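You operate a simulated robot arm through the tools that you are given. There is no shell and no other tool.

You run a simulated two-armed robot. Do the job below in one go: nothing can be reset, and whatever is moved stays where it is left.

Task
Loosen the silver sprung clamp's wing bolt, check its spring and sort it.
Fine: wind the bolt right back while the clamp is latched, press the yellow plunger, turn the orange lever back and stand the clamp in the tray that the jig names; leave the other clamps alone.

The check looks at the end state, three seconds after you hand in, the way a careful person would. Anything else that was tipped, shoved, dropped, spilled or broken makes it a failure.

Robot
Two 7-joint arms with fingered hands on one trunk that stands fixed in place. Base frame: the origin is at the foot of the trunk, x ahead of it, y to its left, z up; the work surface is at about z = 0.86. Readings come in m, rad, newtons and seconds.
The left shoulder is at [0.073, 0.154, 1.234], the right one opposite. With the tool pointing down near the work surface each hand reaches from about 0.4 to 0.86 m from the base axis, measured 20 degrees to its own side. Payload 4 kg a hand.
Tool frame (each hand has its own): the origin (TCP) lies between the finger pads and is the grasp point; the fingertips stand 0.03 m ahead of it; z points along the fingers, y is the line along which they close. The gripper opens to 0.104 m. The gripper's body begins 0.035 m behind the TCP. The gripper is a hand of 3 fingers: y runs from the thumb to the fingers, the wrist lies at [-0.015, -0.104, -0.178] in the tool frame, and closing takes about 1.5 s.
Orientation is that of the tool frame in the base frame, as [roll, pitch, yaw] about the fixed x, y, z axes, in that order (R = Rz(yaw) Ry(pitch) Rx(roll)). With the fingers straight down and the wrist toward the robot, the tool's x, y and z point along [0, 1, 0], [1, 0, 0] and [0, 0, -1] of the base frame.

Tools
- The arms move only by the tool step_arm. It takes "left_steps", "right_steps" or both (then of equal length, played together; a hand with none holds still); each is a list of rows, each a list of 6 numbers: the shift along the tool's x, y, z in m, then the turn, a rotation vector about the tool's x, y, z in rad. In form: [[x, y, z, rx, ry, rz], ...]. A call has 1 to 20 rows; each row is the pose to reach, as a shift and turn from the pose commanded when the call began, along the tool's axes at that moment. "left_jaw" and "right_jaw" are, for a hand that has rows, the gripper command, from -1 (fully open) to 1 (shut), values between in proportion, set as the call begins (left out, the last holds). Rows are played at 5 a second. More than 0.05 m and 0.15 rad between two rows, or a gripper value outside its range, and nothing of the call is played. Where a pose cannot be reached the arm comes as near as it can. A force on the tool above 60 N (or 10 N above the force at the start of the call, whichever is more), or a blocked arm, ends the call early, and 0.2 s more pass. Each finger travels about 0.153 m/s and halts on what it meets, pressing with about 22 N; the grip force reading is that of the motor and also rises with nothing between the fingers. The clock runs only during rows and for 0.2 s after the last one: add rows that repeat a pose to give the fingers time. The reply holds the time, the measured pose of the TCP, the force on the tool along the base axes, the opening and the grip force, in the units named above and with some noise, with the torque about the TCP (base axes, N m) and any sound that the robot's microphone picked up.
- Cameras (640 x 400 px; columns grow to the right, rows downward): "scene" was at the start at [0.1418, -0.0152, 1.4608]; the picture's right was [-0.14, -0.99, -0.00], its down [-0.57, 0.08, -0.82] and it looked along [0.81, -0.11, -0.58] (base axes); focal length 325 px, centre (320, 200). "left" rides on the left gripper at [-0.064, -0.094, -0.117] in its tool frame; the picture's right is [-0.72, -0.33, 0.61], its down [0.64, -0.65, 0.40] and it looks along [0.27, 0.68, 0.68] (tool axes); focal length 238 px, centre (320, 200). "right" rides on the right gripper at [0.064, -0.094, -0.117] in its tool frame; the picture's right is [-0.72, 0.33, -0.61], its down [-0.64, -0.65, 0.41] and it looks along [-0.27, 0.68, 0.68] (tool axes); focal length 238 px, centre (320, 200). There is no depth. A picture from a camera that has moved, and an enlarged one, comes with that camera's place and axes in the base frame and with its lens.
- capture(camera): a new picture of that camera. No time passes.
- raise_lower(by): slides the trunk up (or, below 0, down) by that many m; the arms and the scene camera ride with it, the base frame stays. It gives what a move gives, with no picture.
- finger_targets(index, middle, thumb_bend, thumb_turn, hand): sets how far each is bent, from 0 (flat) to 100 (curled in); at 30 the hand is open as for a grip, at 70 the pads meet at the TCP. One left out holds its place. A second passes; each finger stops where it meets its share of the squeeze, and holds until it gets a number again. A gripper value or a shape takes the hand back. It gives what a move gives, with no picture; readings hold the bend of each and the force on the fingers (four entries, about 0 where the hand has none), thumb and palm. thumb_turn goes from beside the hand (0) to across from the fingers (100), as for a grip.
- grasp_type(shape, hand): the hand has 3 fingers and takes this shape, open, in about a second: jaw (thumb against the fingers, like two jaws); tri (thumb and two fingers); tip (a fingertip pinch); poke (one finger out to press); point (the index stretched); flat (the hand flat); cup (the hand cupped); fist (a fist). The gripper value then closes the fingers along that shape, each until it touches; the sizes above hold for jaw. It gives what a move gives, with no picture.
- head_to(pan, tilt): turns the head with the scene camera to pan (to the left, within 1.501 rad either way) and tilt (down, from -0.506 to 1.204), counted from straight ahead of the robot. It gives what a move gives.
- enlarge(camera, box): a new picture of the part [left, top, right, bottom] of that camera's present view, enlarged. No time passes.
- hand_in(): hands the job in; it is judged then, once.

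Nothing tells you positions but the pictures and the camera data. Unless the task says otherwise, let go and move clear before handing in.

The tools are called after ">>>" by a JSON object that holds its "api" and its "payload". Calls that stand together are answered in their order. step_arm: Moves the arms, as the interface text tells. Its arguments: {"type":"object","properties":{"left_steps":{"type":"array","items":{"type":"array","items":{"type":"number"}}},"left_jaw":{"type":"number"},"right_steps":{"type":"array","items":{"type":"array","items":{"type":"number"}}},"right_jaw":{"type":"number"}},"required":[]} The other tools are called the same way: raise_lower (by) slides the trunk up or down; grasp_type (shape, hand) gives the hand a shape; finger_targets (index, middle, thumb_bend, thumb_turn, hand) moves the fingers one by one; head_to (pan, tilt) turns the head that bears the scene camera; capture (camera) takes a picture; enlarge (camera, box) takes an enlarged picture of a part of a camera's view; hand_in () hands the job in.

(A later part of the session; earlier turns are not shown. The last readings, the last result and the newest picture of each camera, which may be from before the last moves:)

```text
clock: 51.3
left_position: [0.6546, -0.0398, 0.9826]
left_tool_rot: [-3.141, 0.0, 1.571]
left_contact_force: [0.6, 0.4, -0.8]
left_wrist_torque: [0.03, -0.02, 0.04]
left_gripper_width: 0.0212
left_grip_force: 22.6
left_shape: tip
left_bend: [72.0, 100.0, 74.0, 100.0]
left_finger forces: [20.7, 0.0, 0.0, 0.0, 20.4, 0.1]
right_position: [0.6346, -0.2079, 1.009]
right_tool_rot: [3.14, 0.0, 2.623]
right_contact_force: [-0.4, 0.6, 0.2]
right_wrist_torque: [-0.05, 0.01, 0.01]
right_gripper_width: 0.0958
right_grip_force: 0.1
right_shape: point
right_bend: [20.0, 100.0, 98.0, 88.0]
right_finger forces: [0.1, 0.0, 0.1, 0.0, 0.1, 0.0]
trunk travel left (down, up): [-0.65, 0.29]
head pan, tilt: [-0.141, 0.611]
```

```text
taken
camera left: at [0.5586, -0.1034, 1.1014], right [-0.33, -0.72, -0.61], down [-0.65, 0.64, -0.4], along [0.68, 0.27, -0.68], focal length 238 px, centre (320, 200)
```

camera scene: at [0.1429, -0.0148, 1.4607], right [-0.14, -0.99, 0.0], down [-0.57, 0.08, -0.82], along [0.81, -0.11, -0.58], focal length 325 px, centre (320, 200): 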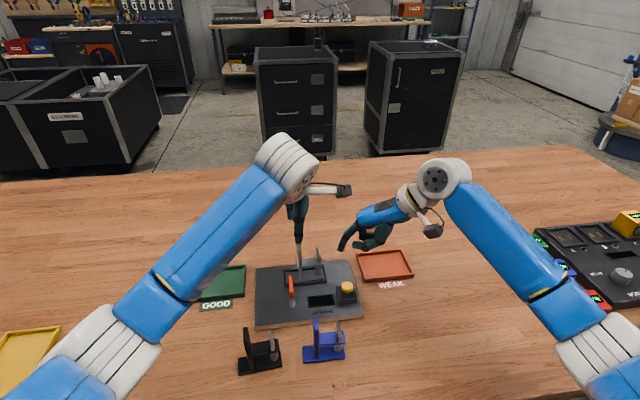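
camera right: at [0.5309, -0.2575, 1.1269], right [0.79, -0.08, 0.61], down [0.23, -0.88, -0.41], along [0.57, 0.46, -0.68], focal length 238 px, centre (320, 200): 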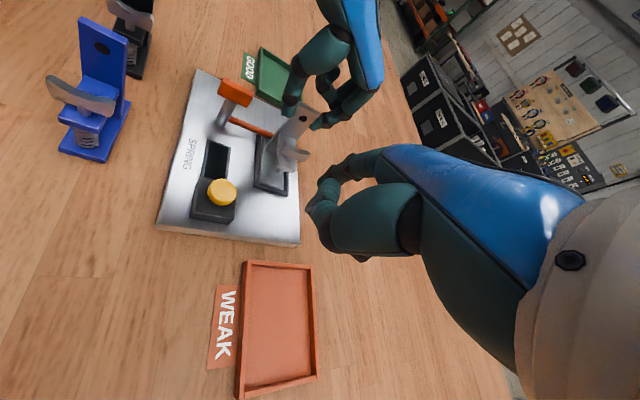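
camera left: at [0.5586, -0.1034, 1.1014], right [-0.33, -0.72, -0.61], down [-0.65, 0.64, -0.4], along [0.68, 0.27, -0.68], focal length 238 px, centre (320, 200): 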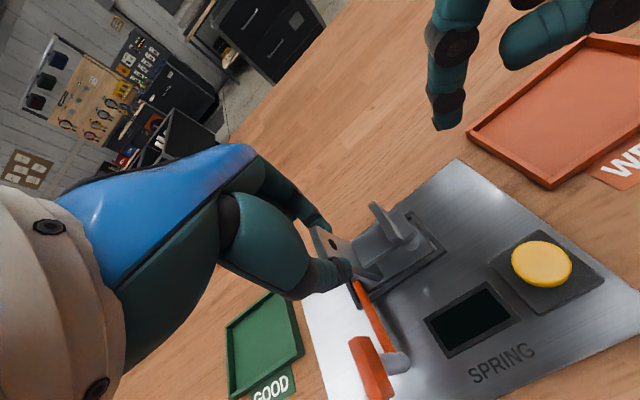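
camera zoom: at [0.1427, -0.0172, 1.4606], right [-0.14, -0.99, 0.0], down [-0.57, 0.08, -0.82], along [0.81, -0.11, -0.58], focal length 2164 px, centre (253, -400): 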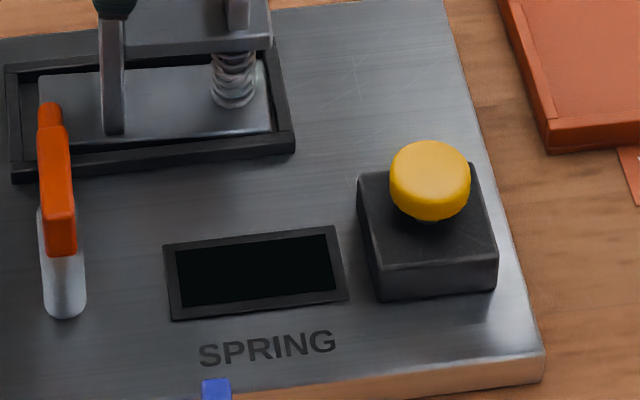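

The plunger's cap top is at about (0.586, −0.137, 0.922). I'll bring the right index over it and check alignment before pressing, the left hand keeping its hold on the clamp.

>>> {"api": "step_arm", "payload": {"right_steps": [[0.022, -0.008, 0, 0, 0, 0], [0.044, -0.017, 0, 0, 0, 0], [0.0642, -0.025, 0.005, 0, 0, 0], [0.0642, -0.025, 0.03, 0, 0, 0], [0.0642, -0.025, 0.03, 0, 0, 0]]}}

>>> {"api": "enlarge", "payload": {"camera": "scene", "box": [290, 240, 400, 320]}}

>>> {"api": "enlarge", "payload": {"camera": "left", "box": [420, 140, 640, 340]}}

>>> {"api": "capture", "payload": {"camera": "right"}}

```text
clock: 52.5
left_position: [0.6555, -0.0386, 0.9833]
left_tool_rot: [3.14, 0.0, 1.57]
left_contact_force: [-0.3, 0.4, 0.5]
left_wrist_torque: [0.03, 0.02, 0.02]
left_gripper_width: 0.0214
left_grip_force: 22.5
left_shape: tip
left_bend: [72.0, 100.0, 74.0, 100.0]
left_finger forces: [20.4, 0.1, 0.0, 0.0, 20.3, 0.1]
right_position: [0.5667, -0.1976, 0.9785]
right_tool_rot: [3.14, 0.0, 2.62]
right_contact_force: [0.4, 0.0, 0.2]
right_wrist_torque: [0.0, 0.0, -0.01]
right_gripper_width: 0.0959
right_grip_force: 0.1
right_shape: point
right_bend: [20.0, 100.0, 98.0, 88.0]
right_finger forces: [0.0, 0.0, 0.0, 0.0, 0.0, 0.0]
trunk travel left (down, up): [-0.65, 0.29]
head pan, tilt: [-0.141, 0.611]
```

```text
5.00 times, centred on (345, 280) of scene
camera zoom: at [0.1429, -0.0164, 1.4607], right [-0.14, -0.99, 0.0], down [-0.57, 0.08, -0.82], along [0.81, -0.11, -0.58], focal length 1623 px, centre (195, -200)
```

zoom: 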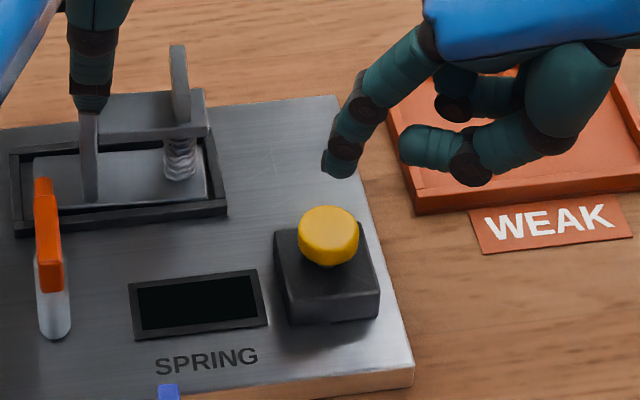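

```text
2.00 times, centred on (530, 240) of left
camera zoom: at [0.5589, -0.1025, 1.1013], right [-0.33, -0.72, -0.61], down [-0.65, 0.64, -0.4], along [0.68, 0.27, -0.68], focal length 477 px, centre (-100, 120)
```

zoom: 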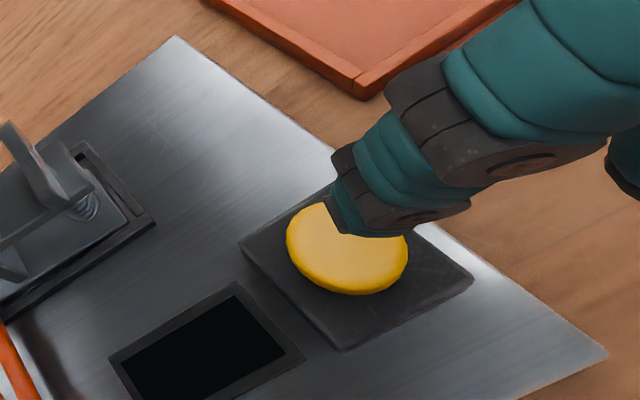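

```text
taken
camera right: at [0.4628, -0.2474, 1.0961], right [0.79, -0.08, 0.61], down [0.23, -0.88, -0.41], along [0.57, 0.46, -0.68], focal length 238 px, centre (320, 200)
```

right: 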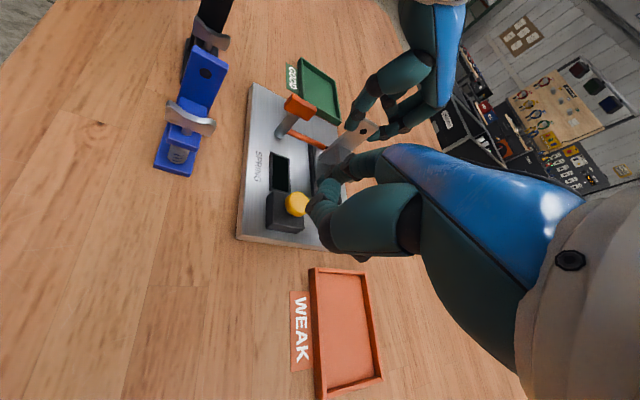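

The index is within 2–3 mm of the cap's centre. I'll press down now in small steps.

>>> {"api": "step_arm", "payload": {"right_steps": [[0.0027, 0.0007, 0.01, 0, 0, 0], [0.0027, 0.0007, 0.02, 0, 0, 0], [0.0027, 0.0007, 0.028, 0, 0, 0], [0.0027, 0.0007, 0.032, 0, 0, 0], [0.0027, 0.0007, 0.035, 0, 0, 0], [0.0027, 0.0007, 0.035, 0, 0, 0]]}}

>>> {"api": "enlarge", "payload": {"camera": "scene", "box": [290, 250, 390, 320]}}

>>> {"api": "enlarge", "payload": {"camera": "left", "box": [420, 200, 600, 360]}}

```text
clock: 53.9
left_position: [0.6552, -0.0397, 0.9829]
left_tool_rot: [3.142, 0.001, 1.572]
left_contact_force: [0.4, -1.2, 1.1]
left_wrist_torque: [0.01, 0.0, 0.0]
left_gripper_width: 0.0212
left_grip_force: 21.7
left_shape: tip
left_bend: [72.0, 100.0, 74.0, 100.0]
left_finger forces: [20.4, 0.1, 0.0, 0.0, 20.4, 0.0]
right_position: [0.5634, -0.1953, 0.943]
right_tool_rot: [-3.141, -0.002, 2.619]
right_contact_force: [0.3, 0.3, 1.0]
right_wrist_torque: [-0.01, 0.0, -0.01]
right_gripper_width: 0.096
right_grip_force: 0.0
right_shape: point
right_bend: [20.0, 100.0, 98.0, 88.0]
right_finger forces: [0.0, 0.0, 0.1, 0.0, 0.0, 0.1]
trunk travel left (down, up): [-0.65, 0.29]
head pan, tilt: [-0.141, 0.611]
```

```text
5.71 times, centred on (340, 285) of scene
camera zoom: at [0.1429, -0.0165, 1.4607], right [-0.14, -0.99, 0.0], down [-0.57, 0.08, -0.82], along [0.81, -0.11, -0.58], focal length 1855 px, centre (206, -286)
```

zoom: 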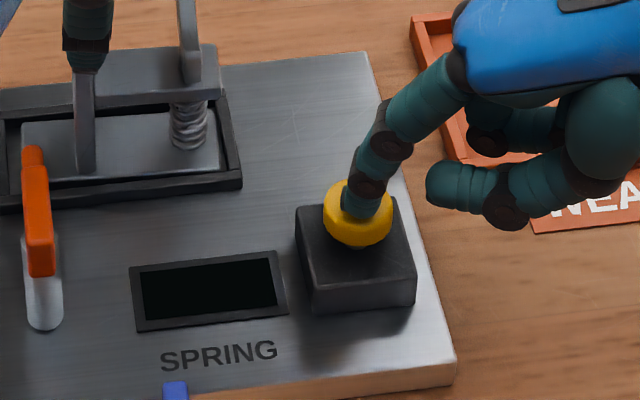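

```text
2.50 times, centred on (510, 280) of left
camera zoom: at [0.5589, -0.1026, 1.1013], right [-0.33, -0.72, -0.61], down [-0.65, 0.64, -0.4], along [0.68, 0.27, -0.68], focal length 596 px, centre (-155, 0)
```

zoom: 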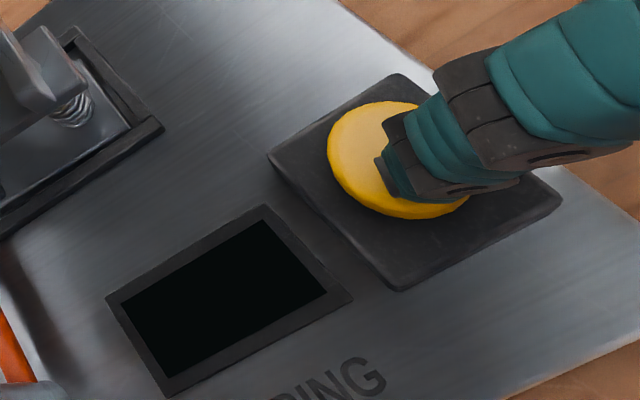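

The tip is about at the cap with barely any force yet. I'll press further in small steps.

>>> {"api": "step_arm", "payload": {"right_steps": [[0, 0, 0.003, 0, 0, 0], [0, 0, 0.006, 0, 0, 0], [0, 0, 0.009, 0, 0, 0], [0, 0, 0.009, 0, 0, 0]]}}

>>> {"api": "enlarge", "payload": {"camera": "scene", "box": [290, 250, 390, 320]}}

>>> {"api": "enlarge", "payload": {"camera": "left", "box": [420, 200, 600, 360]}}

```text
clock: 54.9
left_position: [0.6556, -0.0386, 0.9823]
left_tool_rot: [3.14, -0.001, 1.571]
left_contact_force: [0.1, 0.4, -0.5]
left_wrist_torque: [-0.02, 0.0, -0.03]
left_gripper_width: 0.0216
left_grip_force: 22.2
left_shape: tip
left_bend: [72.0, 100.0, 74.0, 100.0]
left_finger forces: [20.5, 0.0, 0.1, 0.0, 20.3, 0.1]
right_position: [0.565, -0.1951, 0.9357]
right_tool_rot: [3.14, 0.001, 2.62]
right_contact_force: [-0.3, -0.3, 3.5]
right_wrist_torque: [0.15, -0.07, 0.01]
right_gripper_width: 0.0
right_grip_force: 0.0
right_shape: point
right_bend: [19.0, 100.0, 98.0, 88.0]
right_finger forces: [2.8, 0.0, 0.1, 0.0, 0.0, 0.0]
trunk travel left (down, up): [-0.65, 0.29]
head pan, tilt: [-0.141, 0.611]
```

```text
5.71 times, centred on (340, 285) of scene
camera zoom: at [0.1423, -0.0166, 1.4608], right [-0.14, -0.99, 0.0], down [-0.57, 0.08, -0.82], along [0.81, -0.11, -0.58], focal length 1855 px, centre (206, -286)
```

zoom: 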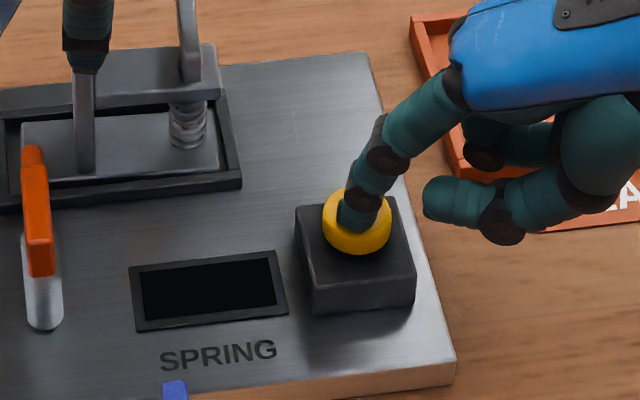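

```text
2.50 times, centred on (510, 280) of left
camera zoom: at [0.5586, -0.1027, 1.1015], right [-0.33, -0.72, -0.61], down [-0.65, 0.64, -0.4], along [0.68, 0.27, -0.68], focal length 596 px, centre (-155, 0)
```

zoom: 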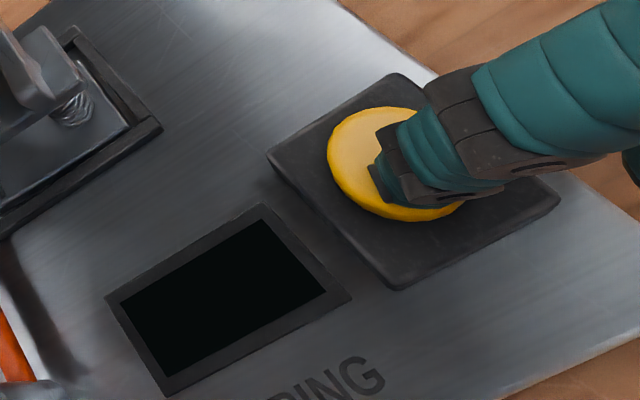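

The cap is moving down (3.5 N). I'll press further until it bottoms out or the display reacts.

>>> {"api": "step_arm", "payload": {"right_steps": [[0, 0, 0.003, 0, 0, 0], [0, 0, 0.006, 0, 0, 0], [0, 0, 0.006, 0, 0, 0], [0, 0, 0.006, 0, 0, 0]]}}

>>> {"api": "enlarge", "payload": {"camera": "scene", "box": [290, 250, 390, 320]}}

>>> {"api": "enlarge", "payload": {"camera": "left", "box": [420, 200, 600, 360]}}

```text
clock: 55.9
left_position: [0.6546, -0.0397, 0.9838]
left_tool_rot: [-3.141, 0.0, 1.569]
left_contact_force: [0.5, -0.8, 0.2]
left_wrist_torque: [0.06, 0.0, 0.02]
left_gripper_width: 0.021
left_grip_force: 21.9
left_shape: tip
left_bend: [72.0, 100.0, 74.0, 100.0]
left_finger forces: [20.5, 0.1, 0.1, 0.0, 20.1, 0.1]
right_position: [0.5643, -0.1947, 0.9303]
right_tool_rot: [3.139, 0.002, 2.619]
right_contact_force: [-0.9, -2.8, 7.3]
right_wrist_torque: [0.44, -0.08, -0.02]
right_gripper_width: 0.0
right_grip_force: 0.1
right_shape: point
right_bend: [19.0, 100.0, 98.0, 88.0]
right_finger forces: [7.4, 0.0, 0.1, 0.0, 0.0, 0.0]
trunk travel left (down, up): [-0.65, 0.29]
head pan, tilt: [-0.141, 0.611]
heard: click
```

```text
5.71 times, centred on (340, 285) of scene
camera zoom: at [0.1412, -0.0171, 1.4609], right [-0.14, -0.99, 0.0], down [-0.57, 0.08, -0.82], along [0.81, -0.11, -0.57], focal length 1855 px, centre (206, -286)
```

zoom: 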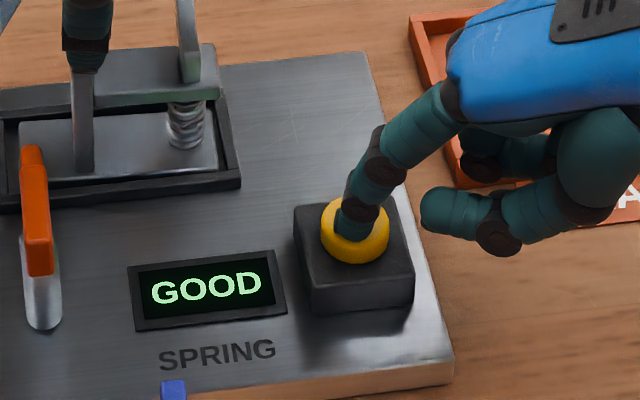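

```text
2.50 times, centred on (510, 280) of left
camera zoom: at [0.5581, -0.1029, 1.1018], right [-0.33, -0.72, -0.61], down [-0.65, 0.64, -0.4], along [0.68, 0.27, -0.68], focal length 596 px, centre (-155, 0)
```

zoom: 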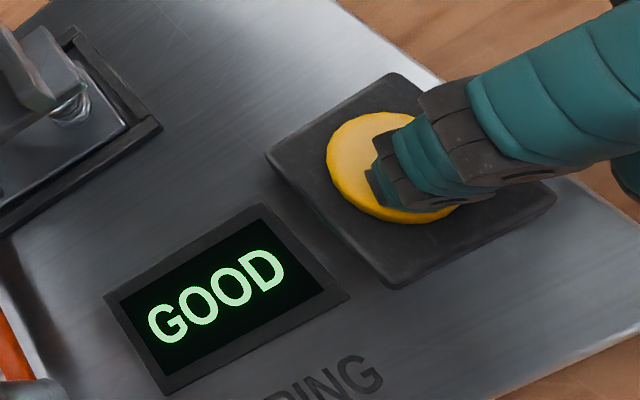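

A click was heard and the display reads GOOD, so the clamp belongs in the green tray. Next I'll lift the right hand away, and free the left hand from the clamp so it can turn the lever.

>>> {"api": "step_arm", "payload": {"right_steps": [[0, 0, -0.03, 0, 0, 0], [0, 0, -0.07, 0, 0, 0], [-0.02, -0.025, -0.1, 0, 0, 0], [-0.045, -0.05, -0.11, 0, 0, 0], [-0.072, -0.0854, -0.12, 0, 0, 0], [-0.072, -0.0854, -0.12, 0, 0, 0]]}}

>>> {"api": "step_arm", "payload": {"left_steps": [[0, 0, 0, 0, 0, 0], [0, 0, 0, 0, 0, 0], [0, 0, 0, 0, 0, 0], [0, 0, 0, 0, 0, 0], [0, 0, -0.02, 0, 0, 0], [0, 0, -0.05, 0, 0, 0], [0, 0, -0.08, 0, 0, 0], [0, 0, -0.08, 0, 0, 0]], "left_jaw": -0.2}}

>>> {"api": "capture", "payload": {"camera": "left"}}

>>> {"api": "enlarge", "payload": {"camera": "scene", "box": [250, 230, 380, 320]}}

>>> {"api": "capture", "payload": {"camera": "right"}}

```text
clock: 57.3
left_position: [0.655, -0.0379, 0.9839]
left_tool_rot: [3.141, -0.001, 1.571]
left_contact_force: [0.7, 0.1, 0.5]
left_wrist_torque: [0.05, -0.01, -0.03]
left_gripper_width: 0.0212
left_grip_force: 22.0
left_shape: tip
left_bend: [72.0, 100.0, 74.0, 100.0]
left_finger forces: [20.4, 0.0, 0.0, 0.1, 20.3, 0.0]
right_position: [0.5833, -0.3066, 1.0496]
right_tool_rot: [3.14, -0.002, 2.62]
right_contact_force: [-0.3, -0.5, -0.3]
right_wrist_torque: [0.01, 0.01, 0.02]
right_gripper_width: 0.0
right_grip_force: 0.2
right_shape: point
right_bend: [20.0, 100.0, 98.0, 88.0]
right_finger forces: [0.1, 0.0, 0.0, 0.1, 0.0, 0.0]
trunk travel left (down, up): [-0.65, 0.29]
head pan, tilt: [-0.141, 0.611]
```

```text
clock: 59.1
left_position: [0.6549, -0.0386, 1.0629]
left_tool_rot: [-3.141, -0.001, 1.573]
left_contact_force: [0.0, 0.4, 0.2]
left_wrist_torque: [-0.01, 0.01, 0.0]
left_gripper_width: 0.0618
left_grip_force: 0.1
left_shape: tip
left_bend: [30.0, 98.0, 65.0, 100.0]
left_finger forces: [0.1, 0.0, 0.0, 0.0, 0.0, 0.0]
right_position: [0.5852, -0.3062, 1.0485]
right_tool_rot: [-3.141, 0.001, 2.621]
right_contact_force: [-0.1, -0.9, -0.7]
right_wrist_torque: [-0.02, 0.01, 0.02]
right_gripper_width: 0.0004
right_grip_force: 0.0
right_shape: point
right_bend: [20.0, 100.0, 98.0, 88.0]
right_finger forces: [0.1, 0.0, 0.0, 0.0, 0.0, 0.1]
trunk travel left (down, up): [-0.65, 0.29]
head pan, tilt: [-0.141, 0.611]
```

```text
taken
camera left: at [0.5579, -0.1024, 1.1814], right [-0.33, -0.72, -0.61], down [-0.65, 0.64, -0.4], along [0.68, 0.27, -0.68], focal length 238 px, centre (320, 200)
```

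left: 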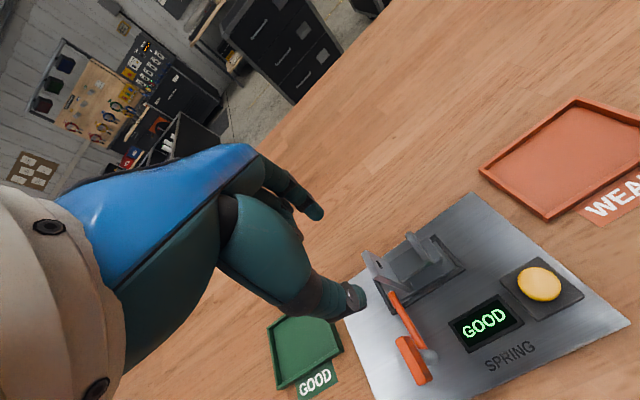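

```text
4.44 times, centred on (315, 275) of scene
camera zoom: at [0.1426, -0.0171, 1.4607], right [-0.14, -0.99, 0.0], down [-0.57, 0.08, -0.82], along [0.81, -0.11, -0.58], focal length 1443 px, centre (342, -133)
```

zoom: 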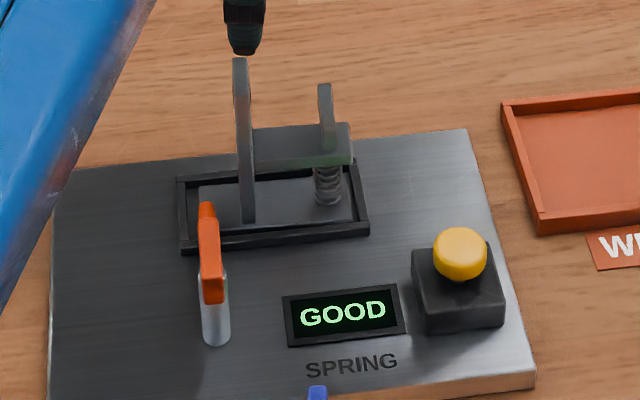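

```text
taken
camera right: at [0.4796, -0.3558, 1.1667], right [0.79, -0.08, 0.61], down [0.23, -0.88, -0.41], along [0.57, 0.46, -0.68], focal length 238 px, centre (320, 200)
```

right: 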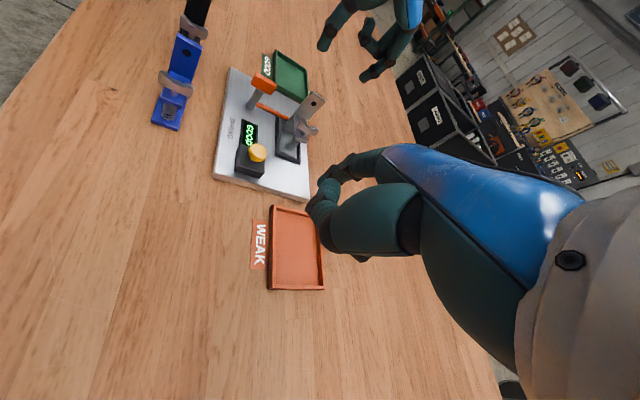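

The clamp stands in its pocket, still latched, and the plunger is released. I'll take the left hand off to the left, turn it so the wrist is on the left, and set the pointing finger for the lever.

>>> {"api": "step_arm", "payload": {"left_steps": [[0.012, -0.004, 0, 0, 0, 0.13], [0.024, -0.008, 0, 0, 0, 0.26], [0.036, -0.013, 0, 0, 0, 0.39], [0.048, -0.018, 0, 0, 0, 0.52], [0.06, -0.022, 0, 0, 0, 0.65], [0.07, -0.027, 0, 0, 0, 0.78], [0.08, -0.032, 0, 0, 0, 0.91], [0.09, -0.037, 0, 0, 0, 1.04], [0.1, -0.042, 0, 0, 0, 1.17], [0.11, -0.047, 0, 0, 0, 1.3], [0.12, -0.051, 0, 0, 0, 1.43], [0.13, -0.055, 0, 0, 0, 1.57], [0.13, -0.055, 0, 0, 0, 1.57]]}}

>>> {"api": "grasp_type", "payload": {"hand": "left", "shape": "point"}}

>>> {"api": "capture", "payload": {"camera": "left"}}

>>> {"api": "capture", "payload": {"camera": "scene"}}

>>> {"api": "enlarge", "payload": {"camera": "right", "box": [200, 20, 400, 220]}}

```text
clock: 61.9
left_position: [0.5994, 0.0915, 1.0651]
left_tool_rot: [-3.142, 0.001, 0.0]
left_contact_force: [-0.2, -0.5, 0.7]
left_wrist_torque: [0.01, -0.02, 0.05]
left_gripper_width: 0.062
left_grip_force: 0.1
left_shape: tip
left_bend: [30.0, 98.0, 65.0, 100.0]
left_finger forces: [0.0, 0.0, 0.1, 0.1, 0.0, 0.0]
right_position: [0.5836, -0.306, 1.0491]
right_tool_rot: [3.14, 0.0, 2.621]
right_contact_force: [1.0, -0.1, 0.8]
right_wrist_torque: [0.03, -0.01, -0.03]
right_gripper_width: 0.0001
right_grip_force: 0.0
right_shape: point
right_bend: [20.0, 100.0, 98.0, 88.0]
right_finger forces: [0.0, 0.1, 0.0, 0.0, 0.0, 0.0]
trunk travel left (down, up): [-0.65, 0.29]
head pan, tilt: [-0.141, 0.611]
```

```text
clock: 62.8
left_position: [0.5988, 0.0918, 1.0638]
left_tool_rot: [3.14, 0.001, 0.001]
left_contact_force: [-0.3, 0.4, 0.0]
left_wrist_torque: [0.0, 0.0, -0.01]
left_gripper_width: 0.096
left_grip_force: 0.0
left_shape: point
left_bend: [20.0, 100.0, 98.0, 88.0]
left_finger forces: [0.1, 0.1, 0.0, 0.0, 0.0, 0.0]
right_position: [0.5833, -0.3068, 1.0494]
right_tool_rot: [3.14, -0.002, 2.62]
right_contact_force: [-1.0, -0.6, -0.6]
right_wrist_torque: [0.0, 0.01, -0.02]
right_gripper_width: 0.0002
right_grip_force: 0.1
right_shape: point
right_bend: [20.0, 100.0, 98.0, 88.0]
right_finger forces: [0.0, 0.1, 0.0, 0.0, 0.1, 0.0]
trunk travel left (down, up): [-0.65, 0.29]
head pan, tilt: [-0.141, 0.611]
```

```text
taken
camera left: at [0.5335, 0.1867, 1.1816], right [-0.72, 0.33, -0.61], down [0.64, 0.65, -0.4], along [0.27, -0.68, -0.68], focal length 238 px, centre (320, 200)
```

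left: 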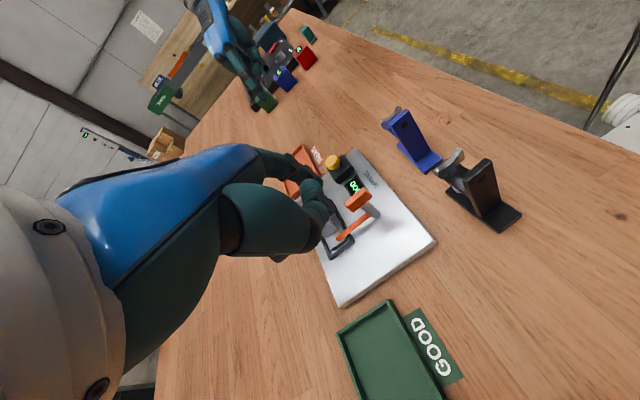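

```text
taken
camera scene: at [0.1427, -0.0158, 1.4607], right [-0.14, -0.99, 0.0], down [-0.57, 0.08, -0.82], along [0.81, -0.11, -0.58], focal length 325 px, centre (320, 200)
```

scene: 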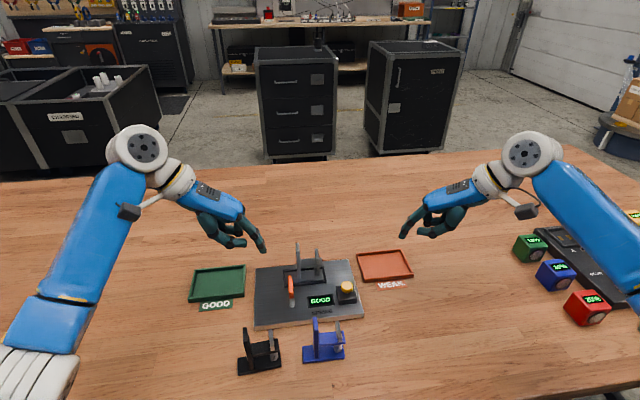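

```text
2.00 times, centred on (300, 120) of right
camera zoom: at [0.4795, -0.3558, 1.1667], right [0.79, -0.08, 0.61], down [0.23, -0.88, -0.41], along [0.57, 0.46, -0.68], focal length 477 px, centre (360, 360)
```

zoom: 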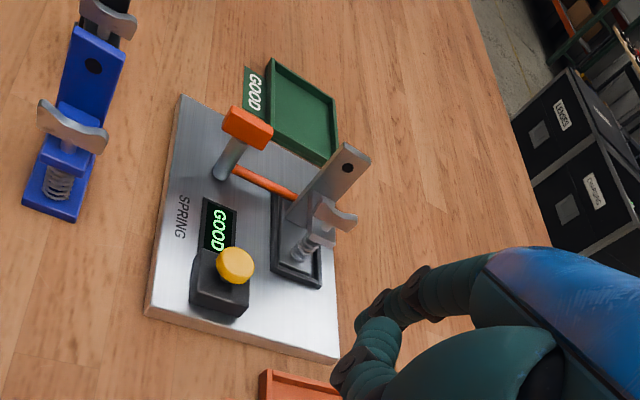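

Everything looks in order; scene and hands are clear. I'll zoom in on the lever from three cameras to find its pivot and handle ends.

>>> {"api": "enlarge", "payload": {"camera": "scene", "box": [270, 260, 320, 310]}}

>>> {"api": "enlarge", "payload": {"camera": "left", "box": [310, 150, 410, 260]}}

>>> {"api": "enlarge", "payload": {"camera": "right", "box": [230, 60, 330, 150]}}

```text
8.00 times, centred on (295, 285) of scene
camera zoom: at [0.1427, -0.0158, 1.4607], right [-0.14, -0.99, 0.0], down [-0.57, 0.08, -0.82], along [0.81, -0.11, -0.58], focal length 2597 px, centre (520, -480)
```

zoom: 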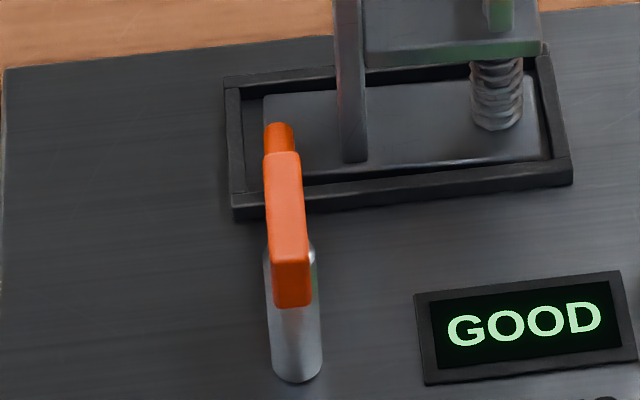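

```text
3.64 times, centred on (360, 205) of left
camera zoom: at [0.5335, 0.1867, 1.1816], right [-0.72, 0.33, -0.61], down [0.64, 0.65, -0.4], along [0.27, -0.68, -0.68], focal length 867 px, centre (174, 182)
```

zoom: 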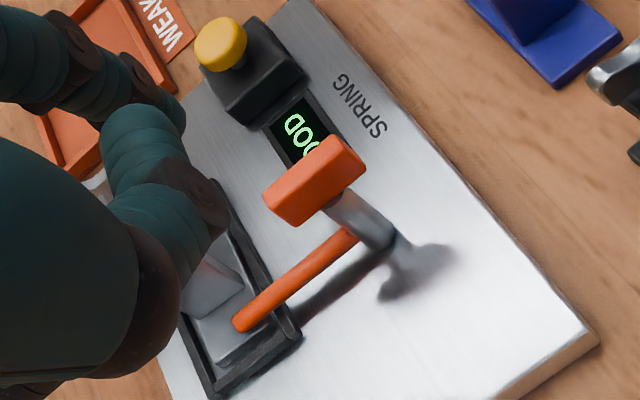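

```text
4.44 times, centred on (280, 105) of right
camera zoom: at [0.4795, -0.3558, 1.1667], right [0.79, -0.08, 0.61], down [0.23, -0.88, -0.41], along [0.57, 0.46, -0.68], focal length 1059 px, centre (498, 622)
```

zoom: 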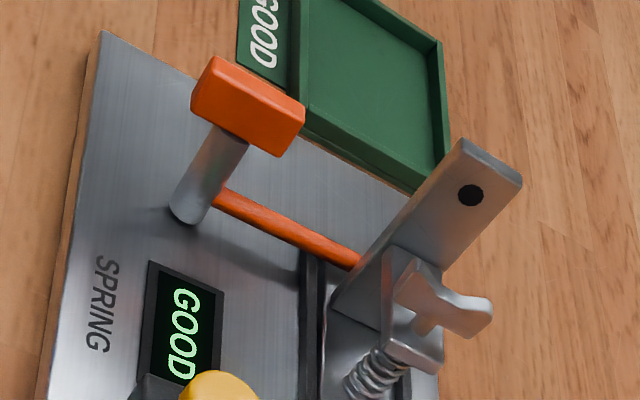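

The lever is a T-handle: pivot at about (0.584, −0.019), the block about 34 mm long along x with top z≈0.938, and the rod at z≈0.90 pointing to the clamp. It must swing to the left (counter-clockwise). I'll bring the left index beside the block's near end.

>>> {"api": "step_arm", "payload": {"left_steps": [[-0.005, 0.007, 0.025, 0, 0, 0], [-0.01, 0.014, 0.05, 0, 0, 0], [-0.0152, 0.0214, 0.075, 0, 0, 0], [-0.0152, 0.0214, 0.088, 0, 0, 0], [-0.0152, 0.0214, 0.088, 0, 0, 0]]}}

>>> {"api": "enlarge", "payload": {"camera": "scene", "box": [260, 240, 330, 310]}}

>>> {"api": "enlarge", "payload": {"camera": "right", "box": [220, 30, 340, 150]}}

>>> {"api": "enlarge", "payload": {"camera": "left", "box": [250, 120, 450, 280]}}

```text
clock: 64.0
left_position: [0.5842, 0.069, 0.9744]
left_tool_rot: [-3.14, -0.001, 0.001]
left_contact_force: [-1.0, -0.3, 1.1]
left_wrist_torque: [-0.01, 0.01, 0.01]
left_gripper_width: 0.0959
left_grip_force: 0.0
left_shape: point
left_bend: [20.0, 100.0, 98.0, 88.0]
left_finger forces: [0.1, 0.1, 0.1, 0.0, 0.1, 0.1]
right_position: [0.5825, -0.3063, 1.0507]
right_tool_rot: [3.139, 0.001, 2.618]
right_contact_force: [0.0, -0.2, 0.8]
right_wrist_torque: [0.01, -0.01, 0.01]
right_gripper_width: 0.0001
right_grip_force: 0.1
right_shape: point
right_bend: [20.0, 100.0, 98.0, 88.0]
right_finger forces: [0.0, 0.1, 0.0, 0.1, 0.0, 0.0]
trunk travel left (down, up): [-0.65, 0.29]
head pan, tilt: [-0.141, 0.611]
```

```text
5.71 times, centred on (295, 275) of scene
camera zoom: at [0.1426, -0.0158, 1.4607], right [-0.14, -0.99, 0.0], down [-0.57, 0.08, -0.82], along [0.81, -0.11, -0.58], focal length 1855 px, centre (463, -229)
```

zoom: 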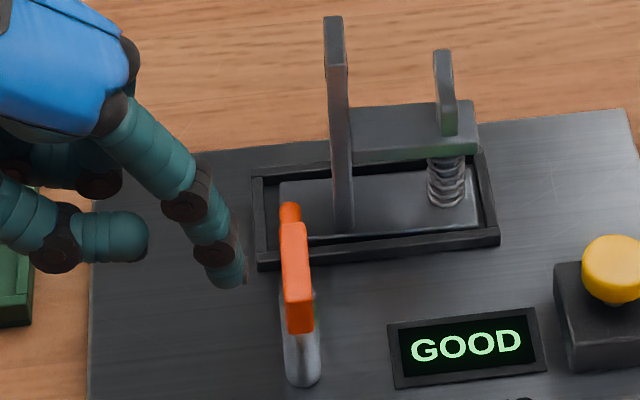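

```text
3.33 times, centred on (280, 90) of right
camera zoom: at [0.4795, -0.3558, 1.1667], right [0.79, -0.08, 0.61], down [0.23, -0.88, -0.41], along [0.57, 0.46, -0.68], focal length 794 px, centre (453, 567)
```

zoom: 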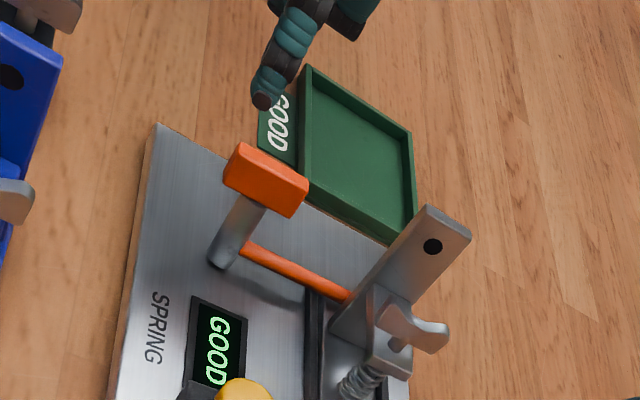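

```text
2.50 times, centred on (350, 200) of left
camera zoom: at [0.5187, 0.1645, 1.0934], right [-0.72, 0.33, -0.61], down [0.64, 0.65, -0.4], along [0.27, -0.68, -0.68], focal length 596 px, centre (245, 200)
```

zoom: 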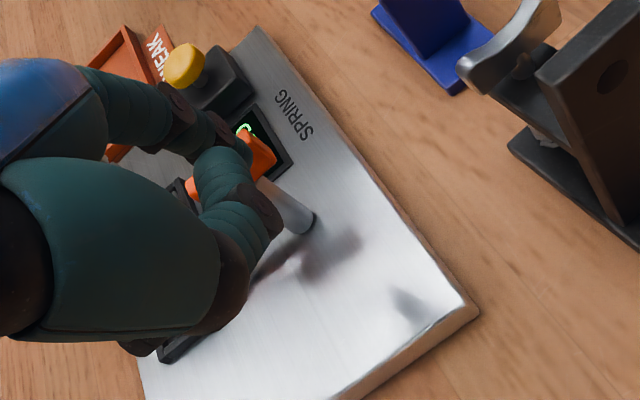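

The left index tip is about (0.572, 0.0055), beside the handle's near end on its left. I'll lower it to the handle's height and push the near end toward the right, following an arc about the pivot.

>>> {"api": "step_arm", "payload": {"left_steps": [[0, 0, 0.016, 0, 0, 0], [0, 0, 0.032, 0, 0, 0], [-0.0021, 0.0104, 0.032, 0, 0, 0], [-0.0036, 0.0155, 0.032, 0, 0, 0], [-0.0054, 0.0198, 0.032, 0, 0, 0], [-0.006, 0.0245, 0.032, 0, 0, 0]]}}

>>> {"api": "enlarge", "payload": {"camera": "scene", "box": [260, 240, 330, 310]}}

>>> {"api": "enlarge", "payload": {"camera": "right", "box": [220, 30, 340, 150]}}

```text
clock: 65.4
left_position: [0.5785, 0.0449, 0.9434]
left_tool_rot: [3.14, 0.0, 0.002]
left_contact_force: [-0.9, 0.7, 0.0]
left_wrist_torque: [0.03, 0.04, -0.05]
left_gripper_width: 0.096
left_grip_force: 0.1
left_shape: point
left_bend: [20.0, 100.0, 98.0, 88.0]
left_finger forces: [1.0, 0.0, 0.0, 0.1, 0.0, 0.1]
right_position: [0.5835, -0.3076, 1.0489]
right_tool_rot: [3.139, 0.0, 2.62]
right_contact_force: [-0.3, 0.4, 0.4]
right_wrist_torque: [-0.03, 0.0, -0.01]
right_gripper_width: 0.0
right_grip_force: 0.1
right_shape: point
right_bend: [20.0, 100.0, 98.0, 88.0]
right_finger forces: [0.1, 0.0, 0.0, 0.0, 0.1, 0.1]
trunk travel left (down, up): [-0.65, 0.29]
head pan, tilt: [-0.141, 0.611]
```

```text
5.71 times, centred on (295, 275) of scene
camera zoom: at [0.1423, -0.0159, 1.4607], right [-0.14, -0.99, 0.0], down [-0.57, 0.08, -0.82], along [0.81, -0.11, -0.58], focal length 1855 px, centre (463, -229)
```

zoom: 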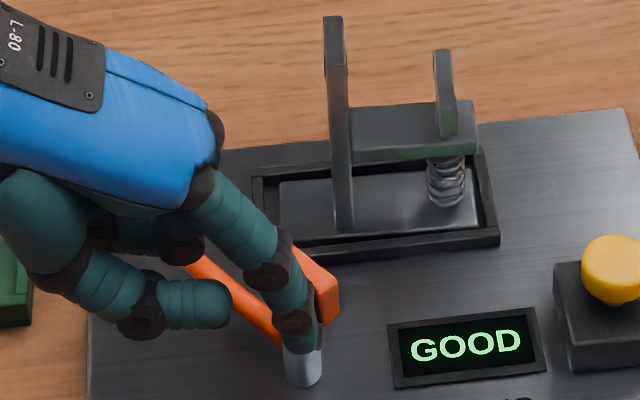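

```text
3.33 times, centred on (280, 90) of right
camera zoom: at [0.4794, -0.3559, 1.1668], right [0.79, -0.08, 0.61], down [0.23, -0.88, -0.41], along [0.57, 0.46, -0.68], focal length 794 px, centre (453, 567)
```

zoom: 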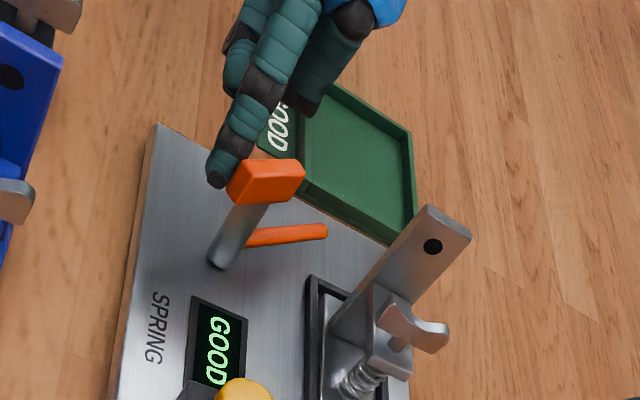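

The lever is turning smoothly and the rod has already swung clear of the clamp base. I'll continue the arc until it reaches its stop.

>>> {"api": "step_arm", "payload": {"left_steps": [[0.0006, 0.0047, 0, 0, 0, 0], [0.0024, 0.009, 0, 0, 0, 0], [0.0053, 0.0127, 0, 0, 0, 0]]}}

>>> {"api": "enlarge", "payload": {"camera": "scene", "box": [260, 240, 330, 310]}}

>>> {"api": "enlarge", "payload": {"camera": "right", "box": [220, 30, 340, 150]}}

```text
clock: 66.2
left_position: [0.5842, 0.0327, 0.944]
left_tool_rot: [3.14, 0.0, 0.001]
left_contact_force: [-0.3, 0.0, 0.2]
left_wrist_torque: [0.01, 0.0, -0.02]
left_gripper_width: 0.0959
left_grip_force: 0.1
left_shape: point
left_bend: [20.0, 100.0, 98.0, 88.0]
left_finger forces: [1.0, 0.0, 0.0, 0.0, 0.0, 0.0]
right_position: [0.5832, -0.3072, 1.05]
right_tool_rot: [3.14, -0.001, 2.619]
right_contact_force: [0.4, -0.4, 0.0]
right_wrist_torque: [0.0, 0.06, 0.0]
right_gripper_width: 0.0
right_grip_force: 0.1
right_shape: point
right_bend: [20.0, 100.0, 98.0, 88.0]
right_finger forces: [0.1, 0.1, 0.1, 0.0, 0.0, 0.0]
trunk travel left (down, up): [-0.65, 0.29]
head pan, tilt: [-0.141, 0.611]
```

```text
5.71 times, centred on (295, 275) of scene
camera zoom: at [0.1425, -0.0158, 1.4607], right [-0.14, -0.99, 0.0], down [-0.57, 0.08, -0.82], along [0.81, -0.11, -0.58], focal length 1855 px, centre (463, -229)
```

zoom: 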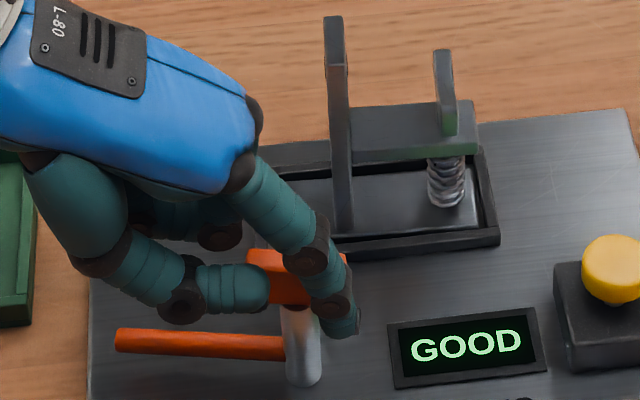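

```text
3.33 times, centred on (280, 90) of right
camera zoom: at [0.4796, -0.3558, 1.1667], right [0.79, -0.08, 0.61], down [0.23, -0.88, -0.41], along [0.57, 0.46, -0.68], focal length 794 px, centre (453, 567)
```

zoom: 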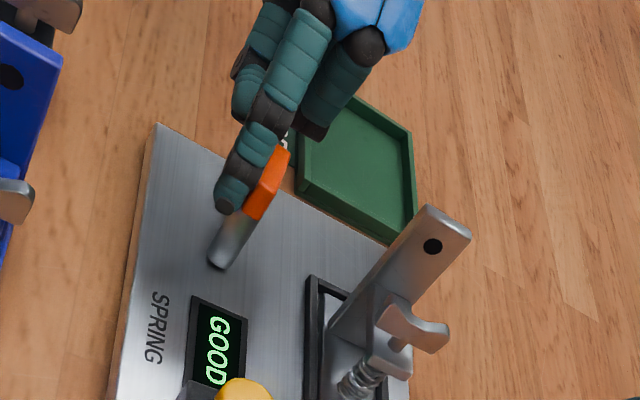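

The rod now points left, roughly 77° from its latched direction, with almost no resistance. To bring it fully to its stop I'll reposition the finger to the other side of the handle's left end and push it further.

>>> {"api": "step_arm", "payload": {"left_steps": [[0, 0, -0.02, 0, 0, 0], [0, 0, -0.05, 0, 0, 0], [0.02, -0.008, -0.05, 0, 0, 0], [0.0387, -0.0172, -0.05, 0, 0, 0], [0.0387, -0.0172, -0.02, 0, 0, 0], [0.0387, -0.0172, 0, 0, 0, 0], [0.0301, -0.0174, 0, 0, 0, 0], [0.0283, -0.0217, 0, 0, 0, 0], [0.0254, -0.0254, 0, 0, 0, 0]]}}

>>> {"api": "enlarge", "payload": {"camera": "scene", "box": [260, 240, 330, 310]}}

>>> {"api": "enlarge", "payload": {"camera": "right", "box": [220, 30, 340, 150]}}

```text
clock: 68.2
left_position: [0.6089, 0.059, 0.9421]
left_tool_rot: [3.141, 0.001, 0.003]
left_contact_force: [2.1, -2.1, 0.1]
left_wrist_torque: [0.03, -0.01, 0.11]
left_gripper_width: 0.0959
left_grip_force: 0.1
left_shape: point
left_bend: [19.0, 100.0, 98.0, 88.0]
left_finger forces: [1.4, 0.1, 0.1, 0.0, 0.1, 0.0]
right_position: [0.5835, -0.3059, 1.0483]
right_tool_rot: [3.141, 0.0, 2.621]
right_contact_force: [-0.5, -0.3, -0.2]
right_wrist_torque: [-0.05, -0.02, 0.01]
right_gripper_width: 0.0
right_grip_force: 0.1
right_shape: point
right_bend: [20.0, 100.0, 98.0, 88.0]
right_finger forces: [0.0, 0.0, 0.1, 0.1, 0.0, 0.0]
trunk travel left (down, up): [-0.65, 0.29]
head pan, tilt: [-0.141, 0.611]
```

```text
5.71 times, centred on (295, 275) of scene
camera zoom: at [0.1431, -0.016, 1.4607], right [-0.14, -0.99, 0.0], down [-0.57, 0.08, -0.82], along [0.81, -0.11, -0.58], focal length 1855 px, centre (463, -229)
```

zoom: 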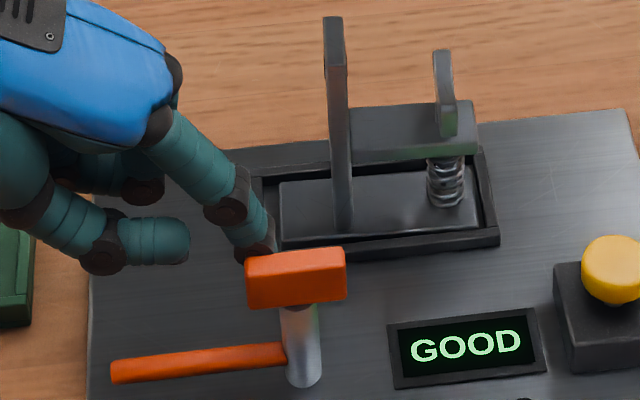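

```text
3.33 times, centred on (280, 90) of right
camera zoom: at [0.4798, -0.3559, 1.1666], right [0.79, -0.08, 0.61], down [0.23, -0.88, -0.41], along [0.57, 0.46, -0.68], focal length 794 px, centre (453, 567)
```

zoom: 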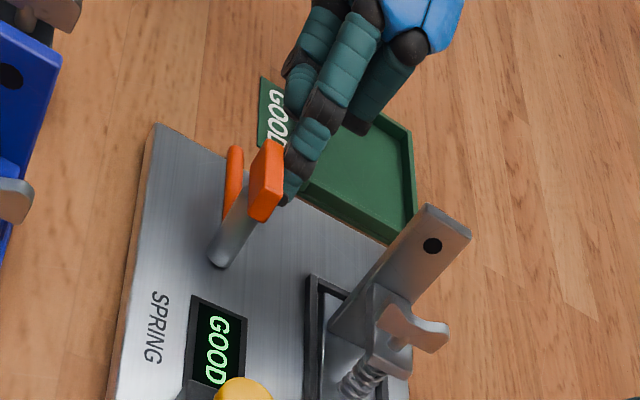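

The rod now points straight left (about 92°) and the force rose to ~3 N, which suggests the stop. I'll nudge a little more to confirm.

>>> {"api": "step_arm", "payload": {"left_steps": [[-0.002, -0.0015, 0, 0, 0, 0], [-0.0037, -0.0029, 0, 0, 0, 0], [-0.0037, -0.0029, 0, 0, 0, 0]]}}

>>> {"api": "enlarge", "payload": {"camera": "scene", "box": [260, 240, 330, 310]}}

```text
clock: 69.0
left_position: [0.6073, 0.0597, 0.9426]
left_tool_rot: [3.141, 0.001, 0.002]
left_contact_force: [5.5, -3.4, -0.6]
left_wrist_torque: [0.0, -0.05, 0.36]
left_gripper_width: 0.0962
left_grip_force: 0.0
left_shape: point
left_bend: [19.0, 100.0, 98.0, 88.0]
left_finger forces: [5.6, 0.0, 0.1, 0.0, 0.0, 0.0]
right_position: [0.5852, -0.307, 1.0487]
right_tool_rot: [3.141, -0.003, 2.62]
right_contact_force: [-0.2, -0.6, -0.2]
right_wrist_torque: [0.0, -0.04, 0.02]
right_gripper_width: 0.0
right_grip_force: 0.1
right_shape: point
right_bend: [20.0, 100.0, 98.0, 88.0]
right_finger forces: [0.1, 0.1, 0.0, 0.0, 0.0, 0.1]
trunk travel left (down, up): [-0.65, 0.29]
head pan, tilt: [-0.141, 0.611]
```

```text
5.71 times, centred on (295, 275) of scene
camera zoom: at [0.1443, -0.0171, 1.4605], right [-0.14, -0.99, 0.0], down [-0.57, 0.08, -0.82], along [0.81, -0.11, -0.58], focal length 1855 px, centre (463, -229)
```

zoom: 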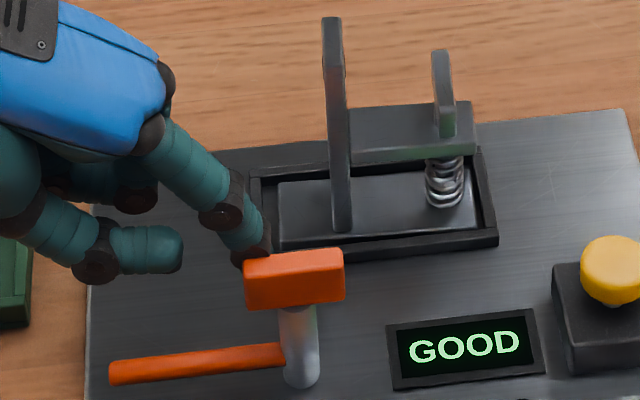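

The lever is hard against its back stop (6 N, no motion), so it is fully turned back and the clamp is unlatched. I'll lift the left hand clear and look at the GOOD tray and clamp for the transfer.

>>> {"api": "step_arm", "payload": {"left_steps": [[0.006, 0, -0.01, 0, 0, 0], [0.006, 0, -0.05, 0, 0, 0], [0.006, -0.01, -0.09, 0, 0, 0], [0.006, -0.02, -0.12, 0, 0, 0], [0.006, -0.02, -0.12, 0, 0, 0]]}}

>>> {"api": "grasp_type", "payload": {"hand": "left", "shape": "jaw"}}

>>> {"api": "enlarge", "payload": {"camera": "scene", "box": [170, 220, 350, 330]}}

>>> {"api": "capture", "payload": {"camera": "left"}}

>>> {"api": "enlarge", "payload": {"camera": "right", "box": [200, 20, 360, 180]}}

```text
clock: 70.2
left_position: [0.6109, 0.08, 1.0643]
left_tool_rot: [3.141, 0.001, 0.0]
left_contact_force: [-0.3, 0.0, 0.4]
left_wrist_torque: [-0.02, 0.01, 0.02]
left_gripper_width: 0.0001
left_grip_force: 0.1
left_shape: point
left_bend: [20.0, 100.0, 98.0, 88.0]
left_finger forces: [0.1, 0.1, 0.1, 0.1, 0.1, 0.2]
right_position: [0.5835, -0.3053, 1.0499]
right_tool_rot: [3.139, 0.0, 2.621]
right_contact_force: [0.6, -0.6, -0.3]
right_wrist_torque: [0.0, 0.01, -0.01]
right_gripper_width: 0.0
right_grip_force: 0.0
right_shape: point
right_bend: [20.0, 100.0, 98.0, 88.0]
right_finger forces: [0.0, 0.0, 0.0, 0.0, 0.0, 0.0]
trunk travel left (down, up): [-0.65, 0.29]
head pan, tilt: [-0.141, 0.611]
```

```text
clock: 71.1
left_position: [0.6113, 0.0787, 1.0633]
left_tool_rot: [-3.141, 0.0, 0.002]
left_contact_force: [0.0, 0.0, -0.1]
left_wrist_torque: [-0.02, 0.0, 0.0]
left_gripper_width: 0.1042
left_grip_force: 0.1
left_shape: jaw
left_bend: [30.0, 30.0, 30.0, 97.0]
left_finger forces: [0.0, 0.1, 0.1, 0.0, 0.0, 0.0]
right_position: [0.5828, -0.3065, 1.0481]
right_tool_rot: [3.139, 0.001, 2.619]
right_contact_force: [0.6, 0.6, 0.1]
right_wrist_torque: [-0.02, 0.03, 0.0]
right_gripper_width: 0.0
right_grip_force: 0.1
right_shape: point
right_bend: [20.0, 100.0, 98.0, 88.0]
right_finger forces: [0.0, 0.0, 0.1, 0.0, 0.0, 0.0]
trunk travel left (down, up): [-0.65, 0.29]
head pan, tilt: [-0.141, 0.611]
```

```text
3.56 times, centred on (260, 275) of scene
camera zoom: at [0.1427, -0.0158, 1.4607], right [-0.14, -0.99, 0.0], down [-0.57, 0.08, -0.82], along [0.81, -0.11, -0.58], focal length 1154 px, centre (533, -67)
```

zoom: 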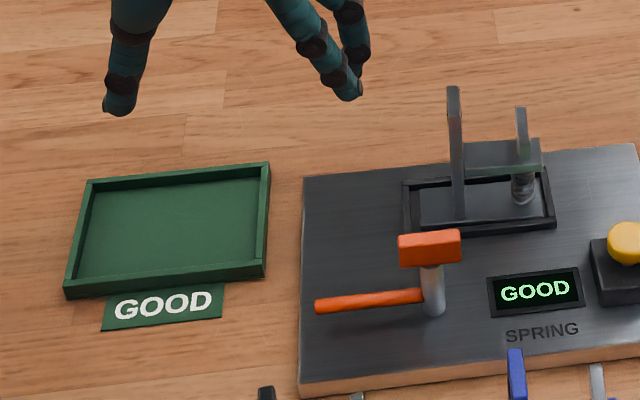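

```text
taken
camera left: at [0.5453, 0.1737, 1.1816], right [-0.72, 0.33, -0.61], down [0.64, 0.65, -0.4], along [0.27, -0.68, -0.68], focal length 238 px, centre (320, 200)
```

left: 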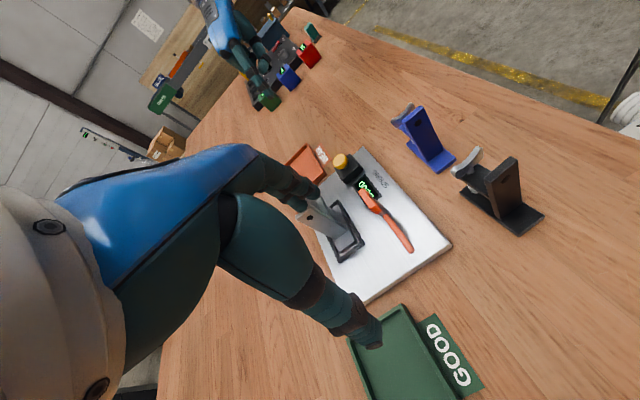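

```text
2.50 times, centred on (280, 100) of right
camera zoom: at [0.4795, -0.3559, 1.1667], right [0.79, -0.08, 0.61], down [0.23, -0.88, -0.41], along [0.57, 0.46, -0.68], focal length 596 px, centre (420, 450)
```

zoom: 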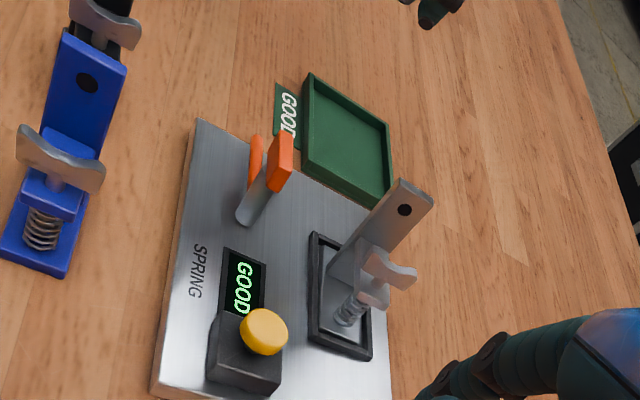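

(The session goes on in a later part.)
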